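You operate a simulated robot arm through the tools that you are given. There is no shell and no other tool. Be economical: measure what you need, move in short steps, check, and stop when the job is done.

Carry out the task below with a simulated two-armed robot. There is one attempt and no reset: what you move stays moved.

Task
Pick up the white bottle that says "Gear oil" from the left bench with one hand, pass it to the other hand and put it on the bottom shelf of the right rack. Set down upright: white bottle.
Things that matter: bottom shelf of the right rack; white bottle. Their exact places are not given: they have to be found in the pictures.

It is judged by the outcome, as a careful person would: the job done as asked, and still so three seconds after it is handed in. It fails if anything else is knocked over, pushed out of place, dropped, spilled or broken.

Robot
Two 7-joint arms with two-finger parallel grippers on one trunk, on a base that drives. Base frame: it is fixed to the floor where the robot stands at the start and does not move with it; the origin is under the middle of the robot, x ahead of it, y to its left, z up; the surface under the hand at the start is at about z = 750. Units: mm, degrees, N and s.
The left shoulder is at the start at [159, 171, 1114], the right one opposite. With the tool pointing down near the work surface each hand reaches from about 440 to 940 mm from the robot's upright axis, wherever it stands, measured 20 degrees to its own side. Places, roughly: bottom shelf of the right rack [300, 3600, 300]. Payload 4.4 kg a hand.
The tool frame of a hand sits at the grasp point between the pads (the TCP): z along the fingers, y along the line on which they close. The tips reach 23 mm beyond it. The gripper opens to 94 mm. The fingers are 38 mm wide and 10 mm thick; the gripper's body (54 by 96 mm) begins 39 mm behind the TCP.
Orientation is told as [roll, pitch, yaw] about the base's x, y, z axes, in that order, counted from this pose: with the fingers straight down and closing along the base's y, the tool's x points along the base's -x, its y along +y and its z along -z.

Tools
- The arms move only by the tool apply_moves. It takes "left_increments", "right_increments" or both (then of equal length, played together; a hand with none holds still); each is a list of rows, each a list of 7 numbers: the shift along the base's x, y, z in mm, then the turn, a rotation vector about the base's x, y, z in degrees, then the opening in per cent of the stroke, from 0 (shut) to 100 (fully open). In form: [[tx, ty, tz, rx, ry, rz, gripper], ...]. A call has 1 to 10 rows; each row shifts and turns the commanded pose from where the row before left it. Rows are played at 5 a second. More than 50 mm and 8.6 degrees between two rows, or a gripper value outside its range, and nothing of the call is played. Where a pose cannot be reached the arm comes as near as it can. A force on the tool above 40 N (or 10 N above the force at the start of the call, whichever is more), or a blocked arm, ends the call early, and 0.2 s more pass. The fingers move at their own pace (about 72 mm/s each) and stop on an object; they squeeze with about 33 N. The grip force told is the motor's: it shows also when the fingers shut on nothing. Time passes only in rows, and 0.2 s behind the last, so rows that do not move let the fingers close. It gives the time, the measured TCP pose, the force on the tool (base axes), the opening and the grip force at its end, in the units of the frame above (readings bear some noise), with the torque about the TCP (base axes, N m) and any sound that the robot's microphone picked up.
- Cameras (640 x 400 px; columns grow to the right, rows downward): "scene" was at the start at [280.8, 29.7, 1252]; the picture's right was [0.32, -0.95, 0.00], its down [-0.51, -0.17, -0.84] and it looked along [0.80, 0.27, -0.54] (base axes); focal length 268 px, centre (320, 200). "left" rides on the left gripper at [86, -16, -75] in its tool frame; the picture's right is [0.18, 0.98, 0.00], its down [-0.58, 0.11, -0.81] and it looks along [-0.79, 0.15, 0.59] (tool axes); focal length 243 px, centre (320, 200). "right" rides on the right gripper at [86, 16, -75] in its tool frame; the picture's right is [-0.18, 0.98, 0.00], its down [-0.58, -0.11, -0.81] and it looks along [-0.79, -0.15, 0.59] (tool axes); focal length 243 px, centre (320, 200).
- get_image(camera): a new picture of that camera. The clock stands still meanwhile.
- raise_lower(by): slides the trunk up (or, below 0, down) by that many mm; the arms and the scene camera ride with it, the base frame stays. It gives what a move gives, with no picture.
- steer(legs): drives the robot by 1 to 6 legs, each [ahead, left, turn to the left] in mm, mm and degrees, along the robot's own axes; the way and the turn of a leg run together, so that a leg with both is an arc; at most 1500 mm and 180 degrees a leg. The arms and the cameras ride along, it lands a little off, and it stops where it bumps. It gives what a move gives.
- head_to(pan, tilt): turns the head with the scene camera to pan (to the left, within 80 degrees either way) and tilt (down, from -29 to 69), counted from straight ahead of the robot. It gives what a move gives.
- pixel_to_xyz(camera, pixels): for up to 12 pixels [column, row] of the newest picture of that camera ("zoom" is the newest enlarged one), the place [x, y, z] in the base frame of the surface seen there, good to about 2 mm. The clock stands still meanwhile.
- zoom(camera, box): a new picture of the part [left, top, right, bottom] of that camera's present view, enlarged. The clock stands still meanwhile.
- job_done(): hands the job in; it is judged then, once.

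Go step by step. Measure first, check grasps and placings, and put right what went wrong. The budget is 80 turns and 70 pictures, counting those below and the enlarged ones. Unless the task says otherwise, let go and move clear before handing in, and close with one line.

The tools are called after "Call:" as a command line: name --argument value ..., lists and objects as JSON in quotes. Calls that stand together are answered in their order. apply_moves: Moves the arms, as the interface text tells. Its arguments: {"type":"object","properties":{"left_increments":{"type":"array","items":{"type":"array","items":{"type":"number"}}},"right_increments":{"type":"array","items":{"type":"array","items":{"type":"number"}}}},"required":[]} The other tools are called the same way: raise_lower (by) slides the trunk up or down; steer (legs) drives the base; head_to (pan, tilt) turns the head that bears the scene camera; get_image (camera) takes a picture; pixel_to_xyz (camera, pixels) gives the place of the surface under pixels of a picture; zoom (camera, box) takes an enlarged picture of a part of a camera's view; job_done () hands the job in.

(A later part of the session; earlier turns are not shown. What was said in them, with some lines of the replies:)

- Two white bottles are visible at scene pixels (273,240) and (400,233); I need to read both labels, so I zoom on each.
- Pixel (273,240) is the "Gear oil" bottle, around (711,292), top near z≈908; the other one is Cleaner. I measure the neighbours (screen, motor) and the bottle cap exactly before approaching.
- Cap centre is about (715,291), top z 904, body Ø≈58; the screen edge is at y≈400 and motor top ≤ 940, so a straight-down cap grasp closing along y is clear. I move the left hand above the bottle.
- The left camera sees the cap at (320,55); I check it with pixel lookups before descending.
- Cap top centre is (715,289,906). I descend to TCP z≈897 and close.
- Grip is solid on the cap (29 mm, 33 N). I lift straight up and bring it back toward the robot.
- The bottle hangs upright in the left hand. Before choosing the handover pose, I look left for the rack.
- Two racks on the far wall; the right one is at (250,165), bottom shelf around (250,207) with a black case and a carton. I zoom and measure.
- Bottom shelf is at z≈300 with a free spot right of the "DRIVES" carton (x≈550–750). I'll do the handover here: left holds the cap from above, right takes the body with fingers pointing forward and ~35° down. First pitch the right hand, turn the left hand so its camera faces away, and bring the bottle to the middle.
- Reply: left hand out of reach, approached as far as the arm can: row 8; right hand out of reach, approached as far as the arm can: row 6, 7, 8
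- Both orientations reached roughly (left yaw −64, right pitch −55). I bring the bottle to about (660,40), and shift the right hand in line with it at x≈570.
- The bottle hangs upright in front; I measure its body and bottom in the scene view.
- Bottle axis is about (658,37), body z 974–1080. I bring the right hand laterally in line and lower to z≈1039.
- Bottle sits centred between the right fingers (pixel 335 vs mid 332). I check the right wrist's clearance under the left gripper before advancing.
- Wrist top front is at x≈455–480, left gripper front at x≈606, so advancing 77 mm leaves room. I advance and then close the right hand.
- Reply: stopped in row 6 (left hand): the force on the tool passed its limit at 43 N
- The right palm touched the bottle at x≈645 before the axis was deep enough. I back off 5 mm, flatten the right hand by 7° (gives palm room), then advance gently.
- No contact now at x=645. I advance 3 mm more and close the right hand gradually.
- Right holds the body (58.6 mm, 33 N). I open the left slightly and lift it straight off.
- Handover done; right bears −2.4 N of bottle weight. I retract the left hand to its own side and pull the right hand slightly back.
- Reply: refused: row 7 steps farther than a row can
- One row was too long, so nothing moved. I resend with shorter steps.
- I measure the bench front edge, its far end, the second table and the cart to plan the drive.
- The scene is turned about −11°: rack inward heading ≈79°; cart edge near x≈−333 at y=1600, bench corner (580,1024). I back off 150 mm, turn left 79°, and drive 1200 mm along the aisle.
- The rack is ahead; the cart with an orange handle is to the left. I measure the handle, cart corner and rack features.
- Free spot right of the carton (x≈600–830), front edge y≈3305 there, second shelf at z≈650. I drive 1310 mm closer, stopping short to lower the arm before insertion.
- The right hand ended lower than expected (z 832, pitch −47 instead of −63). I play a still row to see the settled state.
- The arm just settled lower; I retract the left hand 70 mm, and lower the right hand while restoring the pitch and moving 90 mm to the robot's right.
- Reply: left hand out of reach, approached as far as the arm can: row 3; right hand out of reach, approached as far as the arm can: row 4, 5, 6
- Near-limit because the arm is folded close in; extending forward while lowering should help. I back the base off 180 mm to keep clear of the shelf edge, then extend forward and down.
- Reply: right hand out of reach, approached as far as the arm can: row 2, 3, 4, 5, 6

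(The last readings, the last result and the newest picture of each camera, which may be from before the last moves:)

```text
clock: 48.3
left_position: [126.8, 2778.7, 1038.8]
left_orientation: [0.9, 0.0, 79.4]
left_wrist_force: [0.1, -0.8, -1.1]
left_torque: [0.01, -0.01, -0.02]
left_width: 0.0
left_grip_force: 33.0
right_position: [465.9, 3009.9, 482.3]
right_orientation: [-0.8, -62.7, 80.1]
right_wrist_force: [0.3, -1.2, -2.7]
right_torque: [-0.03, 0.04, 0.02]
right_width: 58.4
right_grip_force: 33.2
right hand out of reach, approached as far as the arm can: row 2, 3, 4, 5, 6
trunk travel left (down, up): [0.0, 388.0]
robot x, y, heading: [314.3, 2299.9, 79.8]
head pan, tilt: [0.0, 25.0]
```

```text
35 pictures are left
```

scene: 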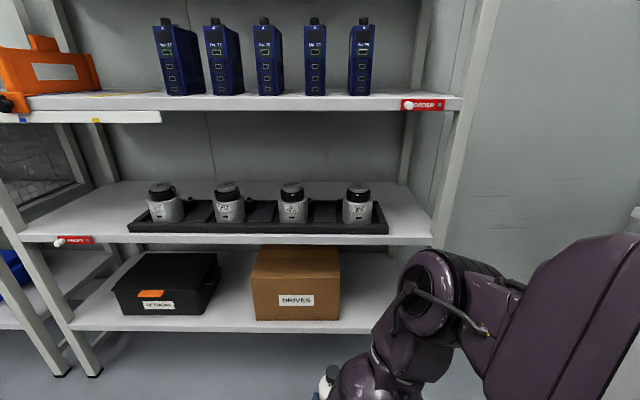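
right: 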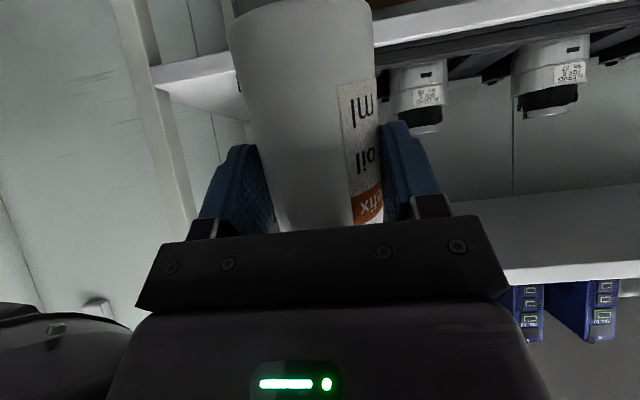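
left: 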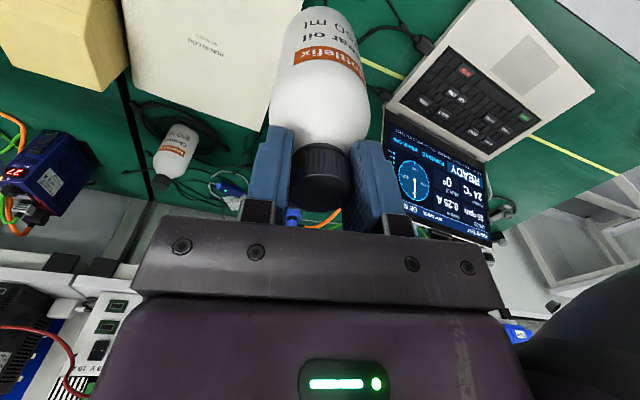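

Lowering works (z 482) but the hand drifts left; letting the fingers yaw left should free the wrist. I turn yaw +24° while lowering further.

Call:
apply_moves --right_increments '[[0, 0, 0, 0, 0, 8, 0], [0, 0, 0, 0, 0, 8, 0], [0, 0, 0, 0, 0, 8, 0], [0, 0, -25, 0, 0, 0, 0], [0, 0, -25, 0, 0, 0, 0], [0, 0, 0, 0, 0, 0, 0]]'

Call:
get_image --camera "right"

```text
clock: 49.4
left_position: [129.3, 2777.4, 1037.3]
left_orientation: [1.0, 0.0, 79.5]
left_wrist_force: [0.0, 0.6, -1.1]
left_torque: [0.0, -0.01, -0.03]
left_width: 0.0
left_grip_force: 33.3
right_position: [378.0, 3048.0, 526.6]
right_orientation: [-5.0, -62.0, 98.0]
right_wrist_force: [-0.2, 0.4, -2.5]
right_torque: [-0.01, -0.02, -0.02]
right_width: 58.7
right_grip_force: 32.9
right hand out of reach, approached as far as the arm can: row 1, 2, 3, 4, 5
trunk travel left (down, up): [0.0, 388.0]
robot x, y, heading: [312.0, 2302.1, 79.5]
head pan, tilt: [0.0, 25.0]
stopped in row 5 (right hand): the arm was blocked; the commanded pose is now the measured one
```

```text
34 pictures are left
```

right: 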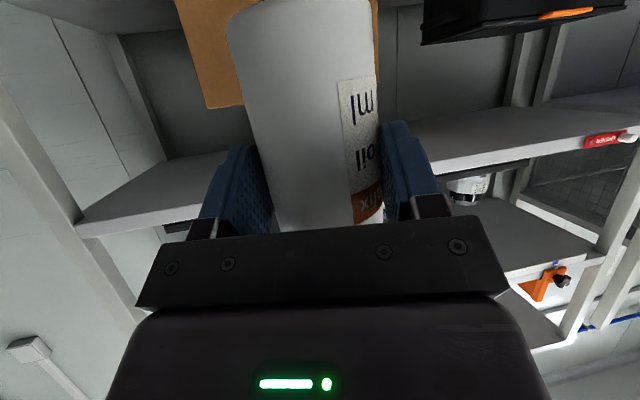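

That made it worse (x 378, z 527), so the wrist wants the opposite. I turn the yaw right −40° and shift the hand right.

Call:
apply_moves --right_increments '[[15, -5, 0, 0, 0, -8, 0], [20, -5, 0, 0, 0, -8, 0], [20, -5, 0, 0, 0, -8, 0], [20, -5, 0, 0, 0, -8, 0], [20, -5, 0, 0, 0, -8, 0], [0, 0, 0, 0, 0, 0, 0]]'

Call:
get_image --camera "scene"

```text
clock: 50.8
left_position: [128.0, 2778.1, 1038.3]
left_orientation: [0.9, 0.0, 79.3]
left_wrist_force: [0.2, 0.0, 0.3]
left_torque: [0.0, -0.01, 0.01]
left_width: 0.1
left_grip_force: 32.9
right_position: [465.4, 3019.7, 526.4]
right_orientation: [-4.8, -61.9, 58.3]
right_wrist_force: [0.7, -0.2, -2.8]
right_torque: [-0.03, 0.05, -0.02]
right_width: 58.3
right_grip_force: 32.7
trunk travel left (down, up): [0.0, 388.0]
robot x, y, heading: [310.0, 2299.1, 79.5]
head pan, tilt: [0.0, 25.0]
```

```text
33 pictures are left
```

scene: 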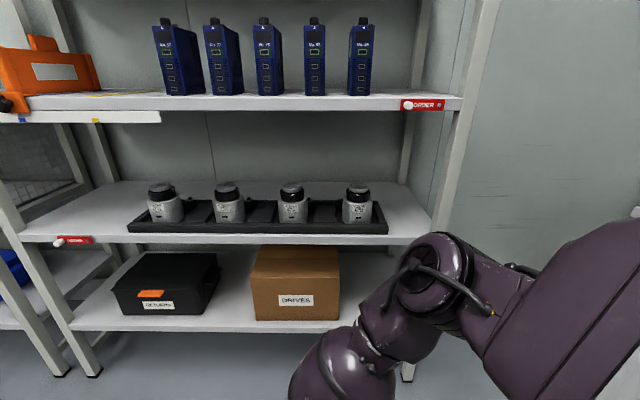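

Reached freely now at yaw 58°. I correct the small roll so the bottle is upright and lower toward z≈410.

Call:
apply_moves --right_increments '[[5, 0, -20, 2.0, 1.4, 4.2, 0], [5, 0, -20, 0, 0, 0, 0], [5, 0, -25, 0, 0, 0, 0], [5, 0, -25, 0, 0, 0, 0], [0, 0, -25, 0, 0, 0, 0], [0, 0, 0, 0, 0, 0, 0]]'

Call:
get_image --camera "right"

```text
clock: 52.2
left_position: [128.7, 2778.4, 1037.5]
left_orientation: [0.9, 0.0, 79.4]
left_wrist_force: [0.2, -0.5, -0.3]
left_torque: [-0.03, -0.03, 0.0]
left_width: 0.0
left_grip_force: 33.4
right_position: [484.3, 3019.5, 412.1]
right_orientation: [0.2, -63.0, 58.3]
right_wrist_force: [0.0, -0.4, -2.8]
right_torque: [-0.06, 0.02, 0.02]
right_width: 58.3
right_grip_force: 32.6
trunk travel left (down, up): [0.0, 388.0]
robot x, y, heading: [306.5, 2303.3, 79.8]
head pan, tilt: [0.0, 25.0]
```

```text
32 pictures are left
```

right: 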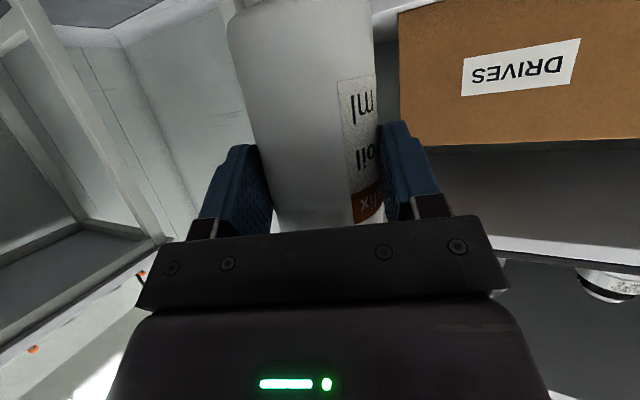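

Upright at z 412, bottle bottom ≈347. I measure the carton's right side, the shelf edge and the post from this view, and take a scene look.

Call:
pixel_to_xyz --camera "right" --pixels '[[404, 60], [404, 140], [420, 5], [600, 245], [520, 200], [390, 20], [150, 225], [95, 150], [30, 40], [100, 210], [180, 10], [215, 8]]'

Call:
pixel_to_xyz --camera "scene" --pixels '[[339, 290], [338, 318], [340, 252], [300, 325], [440, 225], [380, 241], [410, 362], [350, 300], [370, 262]]'

```text
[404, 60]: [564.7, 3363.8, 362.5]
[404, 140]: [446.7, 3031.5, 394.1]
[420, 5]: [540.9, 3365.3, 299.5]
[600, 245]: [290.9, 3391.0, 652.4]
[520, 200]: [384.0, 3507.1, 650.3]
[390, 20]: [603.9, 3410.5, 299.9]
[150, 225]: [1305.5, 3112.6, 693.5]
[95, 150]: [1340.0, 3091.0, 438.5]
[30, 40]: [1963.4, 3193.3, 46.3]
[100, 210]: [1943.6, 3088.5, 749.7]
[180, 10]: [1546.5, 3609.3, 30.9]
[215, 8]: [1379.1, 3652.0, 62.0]
```

```text
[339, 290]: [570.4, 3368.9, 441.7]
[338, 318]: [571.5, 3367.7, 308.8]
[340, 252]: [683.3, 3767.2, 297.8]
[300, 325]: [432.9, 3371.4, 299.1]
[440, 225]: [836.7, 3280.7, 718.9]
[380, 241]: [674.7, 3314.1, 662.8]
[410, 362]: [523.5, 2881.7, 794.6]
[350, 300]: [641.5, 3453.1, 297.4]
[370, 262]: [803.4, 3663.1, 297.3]
```

Target bottle axis ≈ (712,3373), midway between carton corner (571,3368) and post (≈815,3285). I check how the right forearm sits relative to the second-shelf edge (z≈650) before moving in.

Call:
get_image --camera "scene"

Call:
get_image --camera "left"

```text
31 pictures are left
```

scene: 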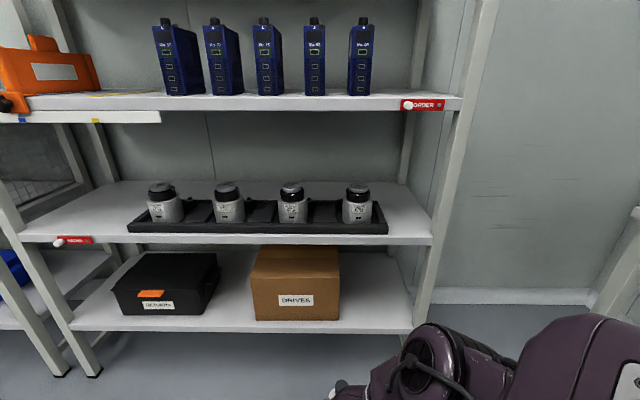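

```text
30 pictures are left
```

left: 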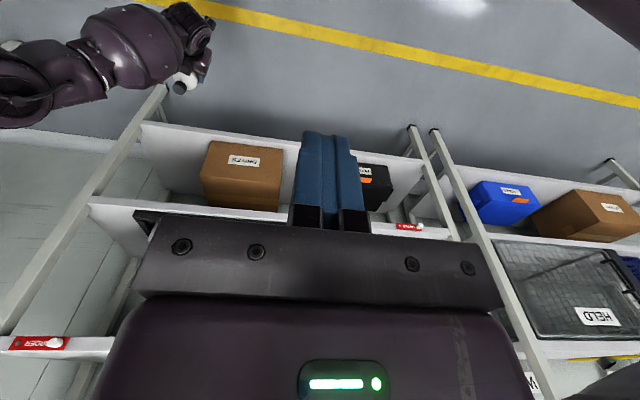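

The left camera sees the right arm and bottle top-left (190,80). I measure points of the arm there, and tilt the head down for a second view.

Call:
pixel_to_xyz --camera "left" --pixels '[[180, 88], [198, 55], [180, 10], [140, 20], [120, 60], [65, 70], [60, 100], [20, 80], [20, 125], [150, 75], [175, 75], [95, 30]]'

Call:
zoom --camera "left" --box '[0, 0, 260, 160]'

Call:
head_to --pan -8 --tilt 45

Call:
get_image --camera "scene"

```text
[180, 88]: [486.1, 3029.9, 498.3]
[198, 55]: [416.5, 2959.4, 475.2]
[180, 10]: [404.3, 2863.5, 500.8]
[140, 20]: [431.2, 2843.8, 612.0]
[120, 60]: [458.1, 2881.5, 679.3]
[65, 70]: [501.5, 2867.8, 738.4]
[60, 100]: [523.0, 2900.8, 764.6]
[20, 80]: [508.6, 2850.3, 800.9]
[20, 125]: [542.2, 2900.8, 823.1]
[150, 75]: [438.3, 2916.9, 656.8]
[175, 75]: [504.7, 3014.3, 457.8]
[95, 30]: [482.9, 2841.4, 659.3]
```

```text
2.46 times, centred on (130, 80) of left
```

zoom: 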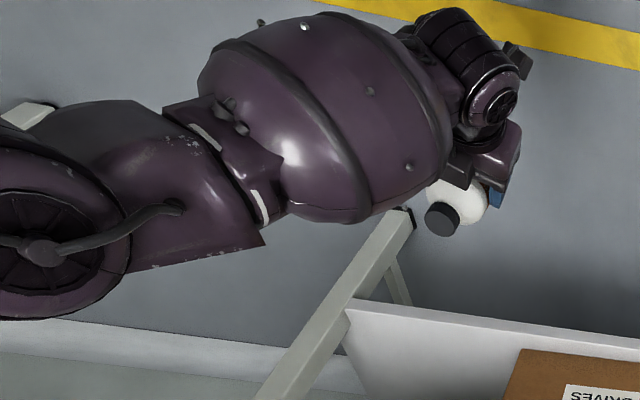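

```text
clock: 53.0
left_position: [129.3, 2778.4, 1038.6]
left_orientation: [0.9, -0.1, 79.4]
left_wrist_force: [0.0, -0.8, -0.2]
left_torque: [0.02, -0.02, -0.01]
left_width: 0.0
left_grip_force: 32.6
right_position: [484.7, 3019.9, 410.7]
right_orientation: [0.1, -63.0, 58.3]
right_wrist_force: [-0.4, 0.5, -2.6]
right_torque: [-0.06, 0.03, 0.0]
right_width: 58.5
right_grip_force: 33.3
trunk travel left (down, up): [0.0, 388.0]
robot x, y, heading: [309.9, 2300.4, 79.6]
head pan, tilt: [-8.0, 45.0]
```

```text
28 pictures are left
```

scene: 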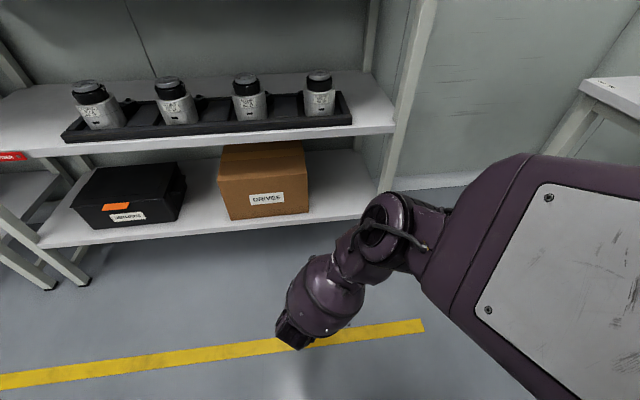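

Cap top reads (486,3030,498), as expected. I measure the forward silhouette of the forearm/elbow.

Call:
pixel_to_xyz --camera "left" --pixels '[[142, 87], [130, 87], [120, 85], [112, 92], [107, 97], [90, 103], [70, 106], [53, 108], [40, 118], [30, 124], [160, 82], [168, 72]]'

```text
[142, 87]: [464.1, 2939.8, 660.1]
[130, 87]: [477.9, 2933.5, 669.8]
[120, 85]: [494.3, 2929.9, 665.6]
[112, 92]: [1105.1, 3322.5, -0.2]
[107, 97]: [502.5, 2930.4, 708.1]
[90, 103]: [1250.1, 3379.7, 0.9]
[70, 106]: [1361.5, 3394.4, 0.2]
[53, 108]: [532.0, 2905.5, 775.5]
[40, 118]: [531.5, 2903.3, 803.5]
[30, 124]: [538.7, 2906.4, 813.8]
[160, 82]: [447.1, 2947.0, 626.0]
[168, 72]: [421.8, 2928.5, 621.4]
```

Forearm is ≥88 mm behind the bottle axis at shelf height, so 60 mm depth is safe. I check the elbow/upper arm's front on the right versus the post.

Call:
pixel_to_xyz --camera "scene" --pixels '[[385, 197], [410, 200], [440, 210], [480, 175], [525, 157], [600, 163], [638, 165], [398, 190], [385, 135], [360, 215], [300, 225], [309, 205]]'

```text
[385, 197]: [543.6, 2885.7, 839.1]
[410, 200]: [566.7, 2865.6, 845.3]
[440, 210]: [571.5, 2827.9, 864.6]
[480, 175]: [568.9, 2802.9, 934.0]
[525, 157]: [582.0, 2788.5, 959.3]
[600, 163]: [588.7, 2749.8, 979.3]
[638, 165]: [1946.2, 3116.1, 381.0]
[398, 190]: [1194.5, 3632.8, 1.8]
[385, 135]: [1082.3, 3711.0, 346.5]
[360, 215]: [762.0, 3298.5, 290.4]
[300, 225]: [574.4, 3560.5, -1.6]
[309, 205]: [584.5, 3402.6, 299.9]
```

All clear. I drive 156 mm right, then 260 mm ahead, and look again.

Call:
steer --legs '[[0, -156, 0], [260, 0, 0]]'

Call:
get_image --camera "scene"

Call:
get_image --camera "left"

Call:
get_image --camera "right"

```text
clock: 56.5
left_position: [330.4, 3003.4, 1036.9]
left_orientation: [0.9, 0.0, 79.0]
left_wrist_force: [-0.4, 0.4, -0.3]
left_torque: [0.02, 0.03, -0.01]
left_width: 0.0
left_grip_force: 33.2
right_position: [687.5, 3244.2, 410.6]
right_orientation: [0.0, -62.9, 58.0]
right_wrist_force: [-0.5, 0.1, -2.5]
right_torque: [-0.03, 0.0, 0.03]
right_width: 58.3
right_grip_force: 32.9
trunk travel left (down, up): [0.0, 388.0]
robot x, y, heading: [508.9, 2527.0, 79.2]
head pan, tilt: [-8.0, 45.0]
```

```text
27 pictures are left
```

scene: 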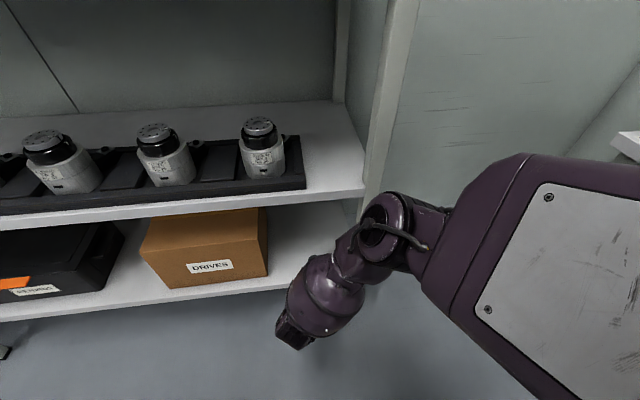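

```text
26 pictures are left
```

left: 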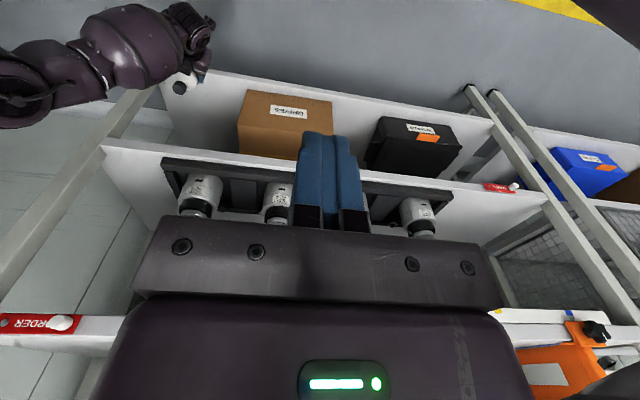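

```text
25 pictures are left
```

right: 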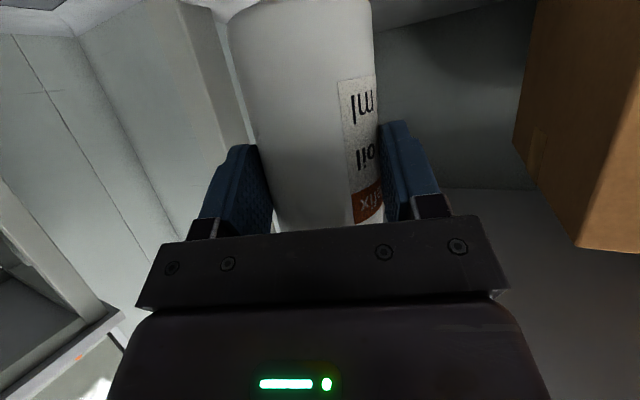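

Close now. I re-measure shelf edge, post and carton corner from the new views.

Call:
pixel_to_xyz --camera "scene" --pixels '[[268, 277], [250, 287], [275, 278], [290, 250], [365, 190], [375, 150], [345, 192], [310, 198], [345, 225]]'

Call:
pixel_to_xyz --camera "left" --pixels '[[180, 86], [205, 78], [215, 72], [145, 95], [120, 115], [225, 100], [238, 130], [110, 145], [142, 78], [108, 88]]'

```text
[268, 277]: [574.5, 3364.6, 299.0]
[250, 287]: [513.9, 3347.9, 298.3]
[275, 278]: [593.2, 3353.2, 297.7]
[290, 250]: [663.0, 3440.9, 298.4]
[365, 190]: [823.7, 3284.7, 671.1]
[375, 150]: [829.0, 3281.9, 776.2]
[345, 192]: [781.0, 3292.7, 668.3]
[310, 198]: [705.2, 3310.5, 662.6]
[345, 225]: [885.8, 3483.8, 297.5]
```

```text
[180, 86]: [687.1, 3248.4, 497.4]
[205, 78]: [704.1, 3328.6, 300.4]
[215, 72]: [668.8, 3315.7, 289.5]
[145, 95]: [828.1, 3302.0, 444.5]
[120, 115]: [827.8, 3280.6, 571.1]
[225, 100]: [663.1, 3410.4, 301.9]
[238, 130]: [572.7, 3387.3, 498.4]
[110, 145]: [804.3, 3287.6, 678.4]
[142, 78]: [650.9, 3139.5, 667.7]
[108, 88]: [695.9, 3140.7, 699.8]
```

Remaining shift is (20,117), almost straight ahead. I drive 117 mm and check.

Call:
steer --legs '[[117, 0, 0]]'

Call:
get_image --camera "left"

Call:
get_image --camera "scene"

```text
clock: 57.7
left_position: [352.6, 3115.2, 1038.1]
left_orientation: [1.0, 0.0, 79.0]
left_wrist_force: [0.4, -1.1, 0.1]
left_torque: [0.0, 0.0, 0.0]
left_width: 0.2
left_grip_force: 32.8
right_position: [711.1, 3356.8, 410.4]
right_orientation: [0.0, -62.8, 58.1]
right_wrist_force: [0.3, -0.3, -2.7]
right_torque: [0.01, 0.02, -0.02]
right_width: 58.4
right_grip_force: 32.8
trunk travel left (down, up): [0.0, 388.0]
robot x, y, heading: [530.9, 2640.0, 79.3]
head pan, tilt: [-8.0, 45.0]
```

```text
24 pictures are left
```

left: 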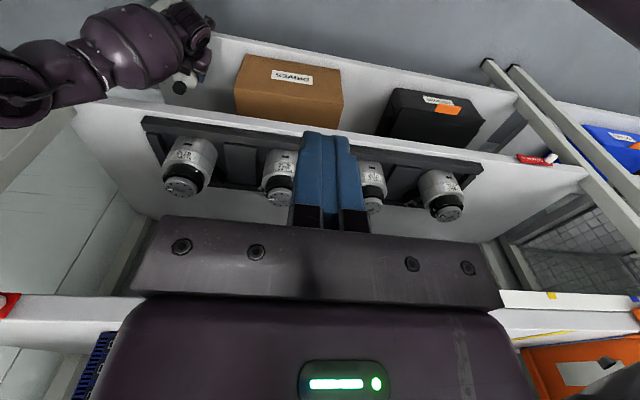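

```text
23 pictures are left
```

scene: 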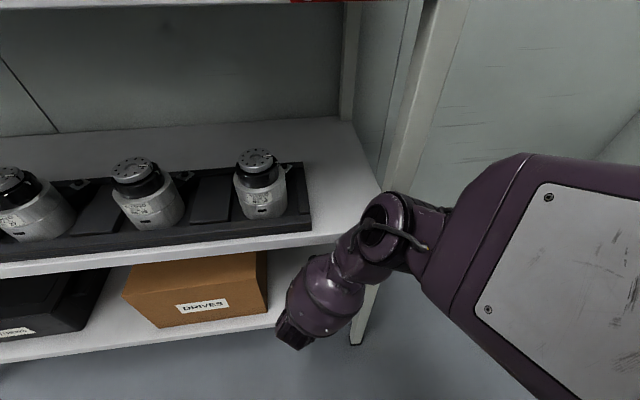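

The bottle is over the shelf, ~58 mm in from the edge; bottom ≈341. I lower in small steps watching the force.

Call:
apply_moves --right_increments '[[0, 0, -12, 0, 0, 0, 0], [0, 0, -12, 0, 0, 0, 0], [0, 0, -8, 0, 0, 0, 0], [0, 0, 0, 0, 0, 0, 0]]'

Call:
get_image --camera "left"

```text
clock: 58.7
left_position: [353.6, 3116.1, 1038.6]
left_orientation: [0.9, 0.0, 79.0]
left_wrist_force: [-1.3, -0.2, 1.2]
left_torque: [-0.02, 0.01, -0.01]
left_width: 0.0
left_grip_force: 33.0
right_position: [709.3, 3357.3, 378.4]
right_orientation: [0.0, -62.9, 58.1]
right_wrist_force: [-0.1, -0.4, -2.2]
right_torque: [-0.03, -0.02, -0.02]
right_width: 58.1
right_grip_force: 33.7
trunk travel left (down, up): [0.0, 388.0]
robot x, y, heading: [529.8, 2639.4, 79.4]
head pan, tilt: [-8.0, 45.0]
```

```text
22 pictures are left
```

left: 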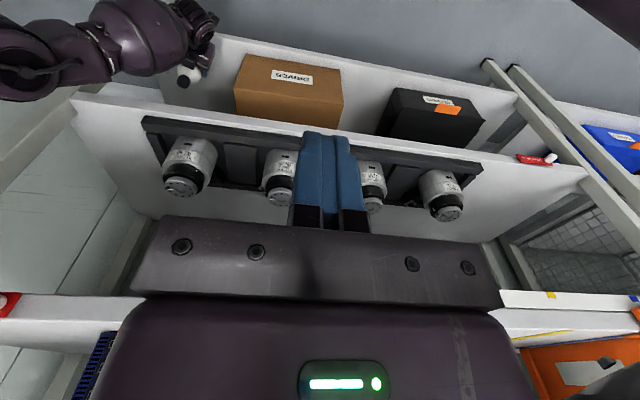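

No contact yet at z 378. I continue in 3 mm steps.

Call:
apply_moves --right_increments '[[0, 0, -3, 0, 0, 0, 0], [0, 0, -3, 0, 0, 0, 0], [0, 0, -2, 0, 0, 0, 0], [0, 0, 0, 0, 0, 0, 0]]'

Call:
zoom --camera "left" --box '[130, 0, 290, 100]'

Call:
pixel_to_xyz --camera "left" --pixels '[[183, 81], [195, 78], [205, 75]]'

```text
clock: 59.7
left_position: [353.1, 3116.1, 1039.0]
left_orientation: [1.0, 0.1, 79.0]
left_wrist_force: [-0.1, 0.7, 0.0]
left_torque: [0.02, 0.0, 0.03]
left_width: 0.0
left_grip_force: 32.8
right_position: [710.4, 3356.9, 370.3]
right_orientation: [0.1, -62.9, 58.1]
right_wrist_force: [0.2, -0.2, -2.2]
right_torque: [-0.04, 0.02, 0.0]
right_width: 58.2
right_grip_force: 32.8
trunk travel left (down, up): [0.0, 388.0]
robot x, y, heading: [530.8, 2642.8, 79.3]
head pan, tilt: [-8.0, 45.0]
```

```text
4.00 times, centred on (210, 50) of left
```

zoom: 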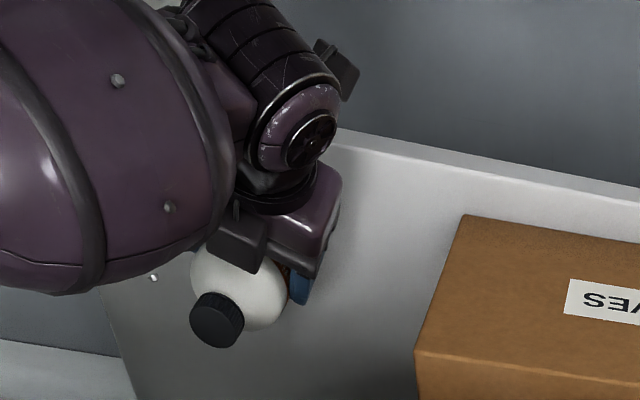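

```text
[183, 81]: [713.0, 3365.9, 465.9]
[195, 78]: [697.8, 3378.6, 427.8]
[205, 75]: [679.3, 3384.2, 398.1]
```

Cap top is around 460, so only a few mm remain. I go on in 2 mm steps.

Call:
apply_moves --right_increments '[[0, 0, -2, 0, 0, 0, 0], [0, 0, -2, 0, 0, 0, 0], [0, 0, 0, 0, 0, 0, 0]]'

Call:
apply_moves --right_increments '[[0, 0, -1.5, 0, 0, 0, 0], [0, 0, 0, 0, 0, 0, 0]]'

```text
clock: 60.5
left_position: [353.5, 3115.3, 1038.7]
left_orientation: [0.9, -0.1, 79.1]
left_wrist_force: [0.6, 0.8, -0.1]
left_torque: [0.0, 0.01, 0.03]
left_width: 0.2
left_grip_force: 33.2
right_position: [708.9, 3358.5, 368.9]
right_orientation: [0.1, -63.1, 58.1]
right_wrist_force: [-0.5, -4.5, 12.0]
right_torque: [-0.44, -0.22, -0.08]
right_width: 58.5
right_grip_force: 33.1
trunk travel left (down, up): [0.0, 388.0]
robot x, y, heading: [528.4, 2636.3, 79.4]
head pan, tilt: [-8.0, 45.0]
```

```text
clock: 61.1
left_position: [353.2, 3113.9, 1039.1]
left_orientation: [0.9, -0.2, 79.0]
left_wrist_force: [0.4, -0.1, 0.3]
left_torque: [0.0, 0.01, 0.0]
left_width: 0.1
left_grip_force: 32.6
right_position: [709.8, 3357.5, 369.4]
right_orientation: [0.3, -63.3, 57.8]
right_wrist_force: [-3.1, -2.8, 24.6]
right_torque: [-0.21, -0.31, 0.0]
right_width: 58.1
right_grip_force: 33.3
trunk travel left (down, up): [0.0, 388.0]
robot x, y, heading: [531.8, 2638.8, 79.2]
head pan, tilt: [-8.0, 45.0]
```

The bottle touches the shelf (24 N). I ease up 2 mm, then open the fingers slowly.

Call:
apply_moves --right_increments '[[0, 0, 2, 0, 0, 0, 0], [0, 0, 0, 0, 0, 0, 66], [0, 0, 0, 0, 0, 0, 75], [0, 0, 0, 0, 0, 0, 88], [0, 0, 0, 0, 0, 0, 95], [0, 0, 0, 0, 0, 0, 95]]'

Call:
get_image --camera "right"

Call:
zoom --camera "left" --box '[130, 0, 290, 100]'

```text
clock: 62.5
left_position: [352.5, 3117.2, 1037.3]
left_orientation: [0.9, 0.0, 79.0]
left_wrist_force: [-0.9, -0.2, 0.0]
left_torque: [0.03, -0.02, -0.02]
left_width: 0.0
left_grip_force: 33.3
right_position: [711.1, 3356.9, 367.8]
right_orientation: [0.1, -62.9, 57.9]
right_wrist_force: [-0.8, 0.3, -0.7]
right_torque: [0.01, 0.03, -0.01]
right_width: 89.5
right_grip_force: 0.0
trunk travel left (down, up): [0.0, 388.0]
robot x, y, heading: [530.4, 2638.7, 79.2]
head pan, tilt: [-8.0, 45.0]
```

```text
20 pictures are left
```

right: 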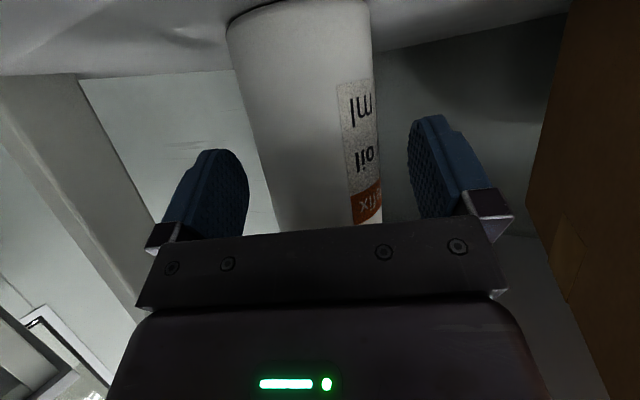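

```text
4.00 times, centred on (210, 50) of left
```

zoom: 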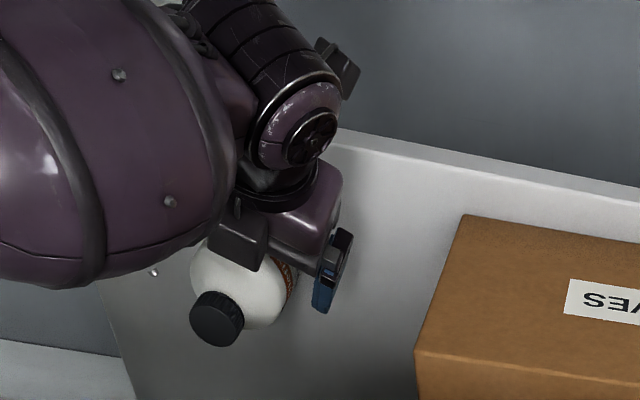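

Bottle stands free on the shelf. I drive the base straight back along the finger direction (arm rigid) to draw the hand out.

Call:
steer --legs '[[-70, 27, 0], [-150, 40, 0]]'

Call:
head_to --pan -8 --tilt 35

Call:
get_image --camera "scene"

Call:
get_image --camera "left"

Call:
get_image --camera "right"

```text
clock: 64.5
left_position: [245.7, 2914.0, 1039.7]
left_orientation: [0.8, 0.0, 79.0]
left_wrist_force: [-0.2, -0.5, 0.5]
left_torque: [0.02, -0.01, 0.02]
left_width: 0.1
left_grip_force: 32.3
right_position: [602.9, 3154.8, 369.1]
right_orientation: [0.0, -62.9, 58.1]
right_wrist_force: [-0.7, -0.1, 0.0]
right_torque: [0.03, -0.02, -0.05]
right_width: 89.0
right_grip_force: 0.0
trunk travel left (down, up): [0.0, 388.0]
robot x, y, heading: [423.3, 2439.3, 79.0]
head pan, tilt: [-8.0, 45.0]
```

```text
clock: 65.3
left_position: [245.9, 2913.7, 1037.9]
left_orientation: [0.9, 0.1, 79.0]
left_wrist_force: [-0.5, -0.9, 0.2]
left_torque: [-0.01, -0.02, -0.01]
left_width: 0.0
left_grip_force: 32.8
right_position: [603.6, 3154.7, 368.6]
right_orientation: [0.0, -62.9, 58.0]
right_wrist_force: [-0.3, 0.4, -0.9]
right_torque: [-0.01, 0.04, 0.03]
right_width: 89.1
right_grip_force: 0.1
trunk travel left (down, up): [0.0, 388.0]
robot x, y, heading: [422.6, 2437.3, 79.0]
head pan, tilt: [-8.0, 35.0]
```

```text
18 pictures are left
```

scene: 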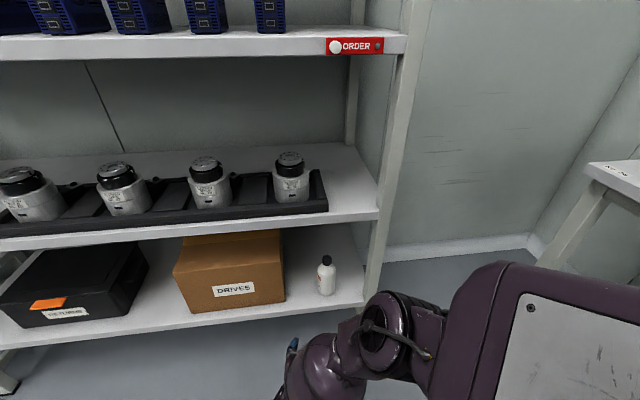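

```text
17 pictures are left
```

left: 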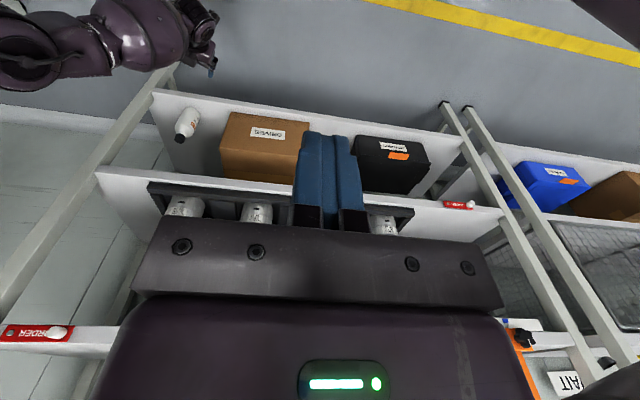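

```text
16 pictures are left
```

right: 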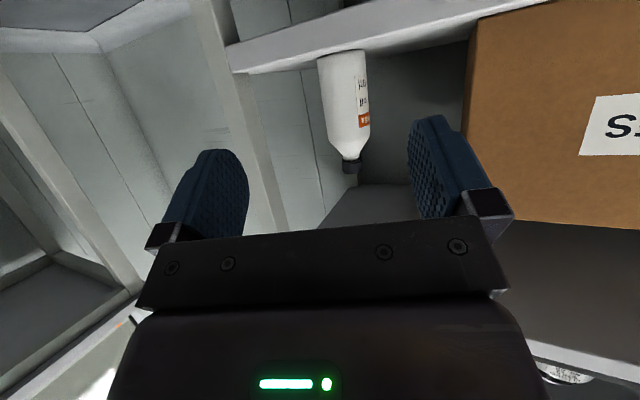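

The bottle stands upright on the bottom shelf at scene (326,275), beside the carton, with everything else unmoved and both hands clear. I hand the job in.

Call:
job_done

```text
The job is handed in.
```

The white "Gear oil" bottle was picked up from the left bench with the left hand and passed to the right. It now stands upright on the bottom shelf of the right rack, just right of the "DRIVES" carton. Nothing else looks moved in the final pictures of the rack, and both hands are clear. I did not take another look at the bench after leaving it.
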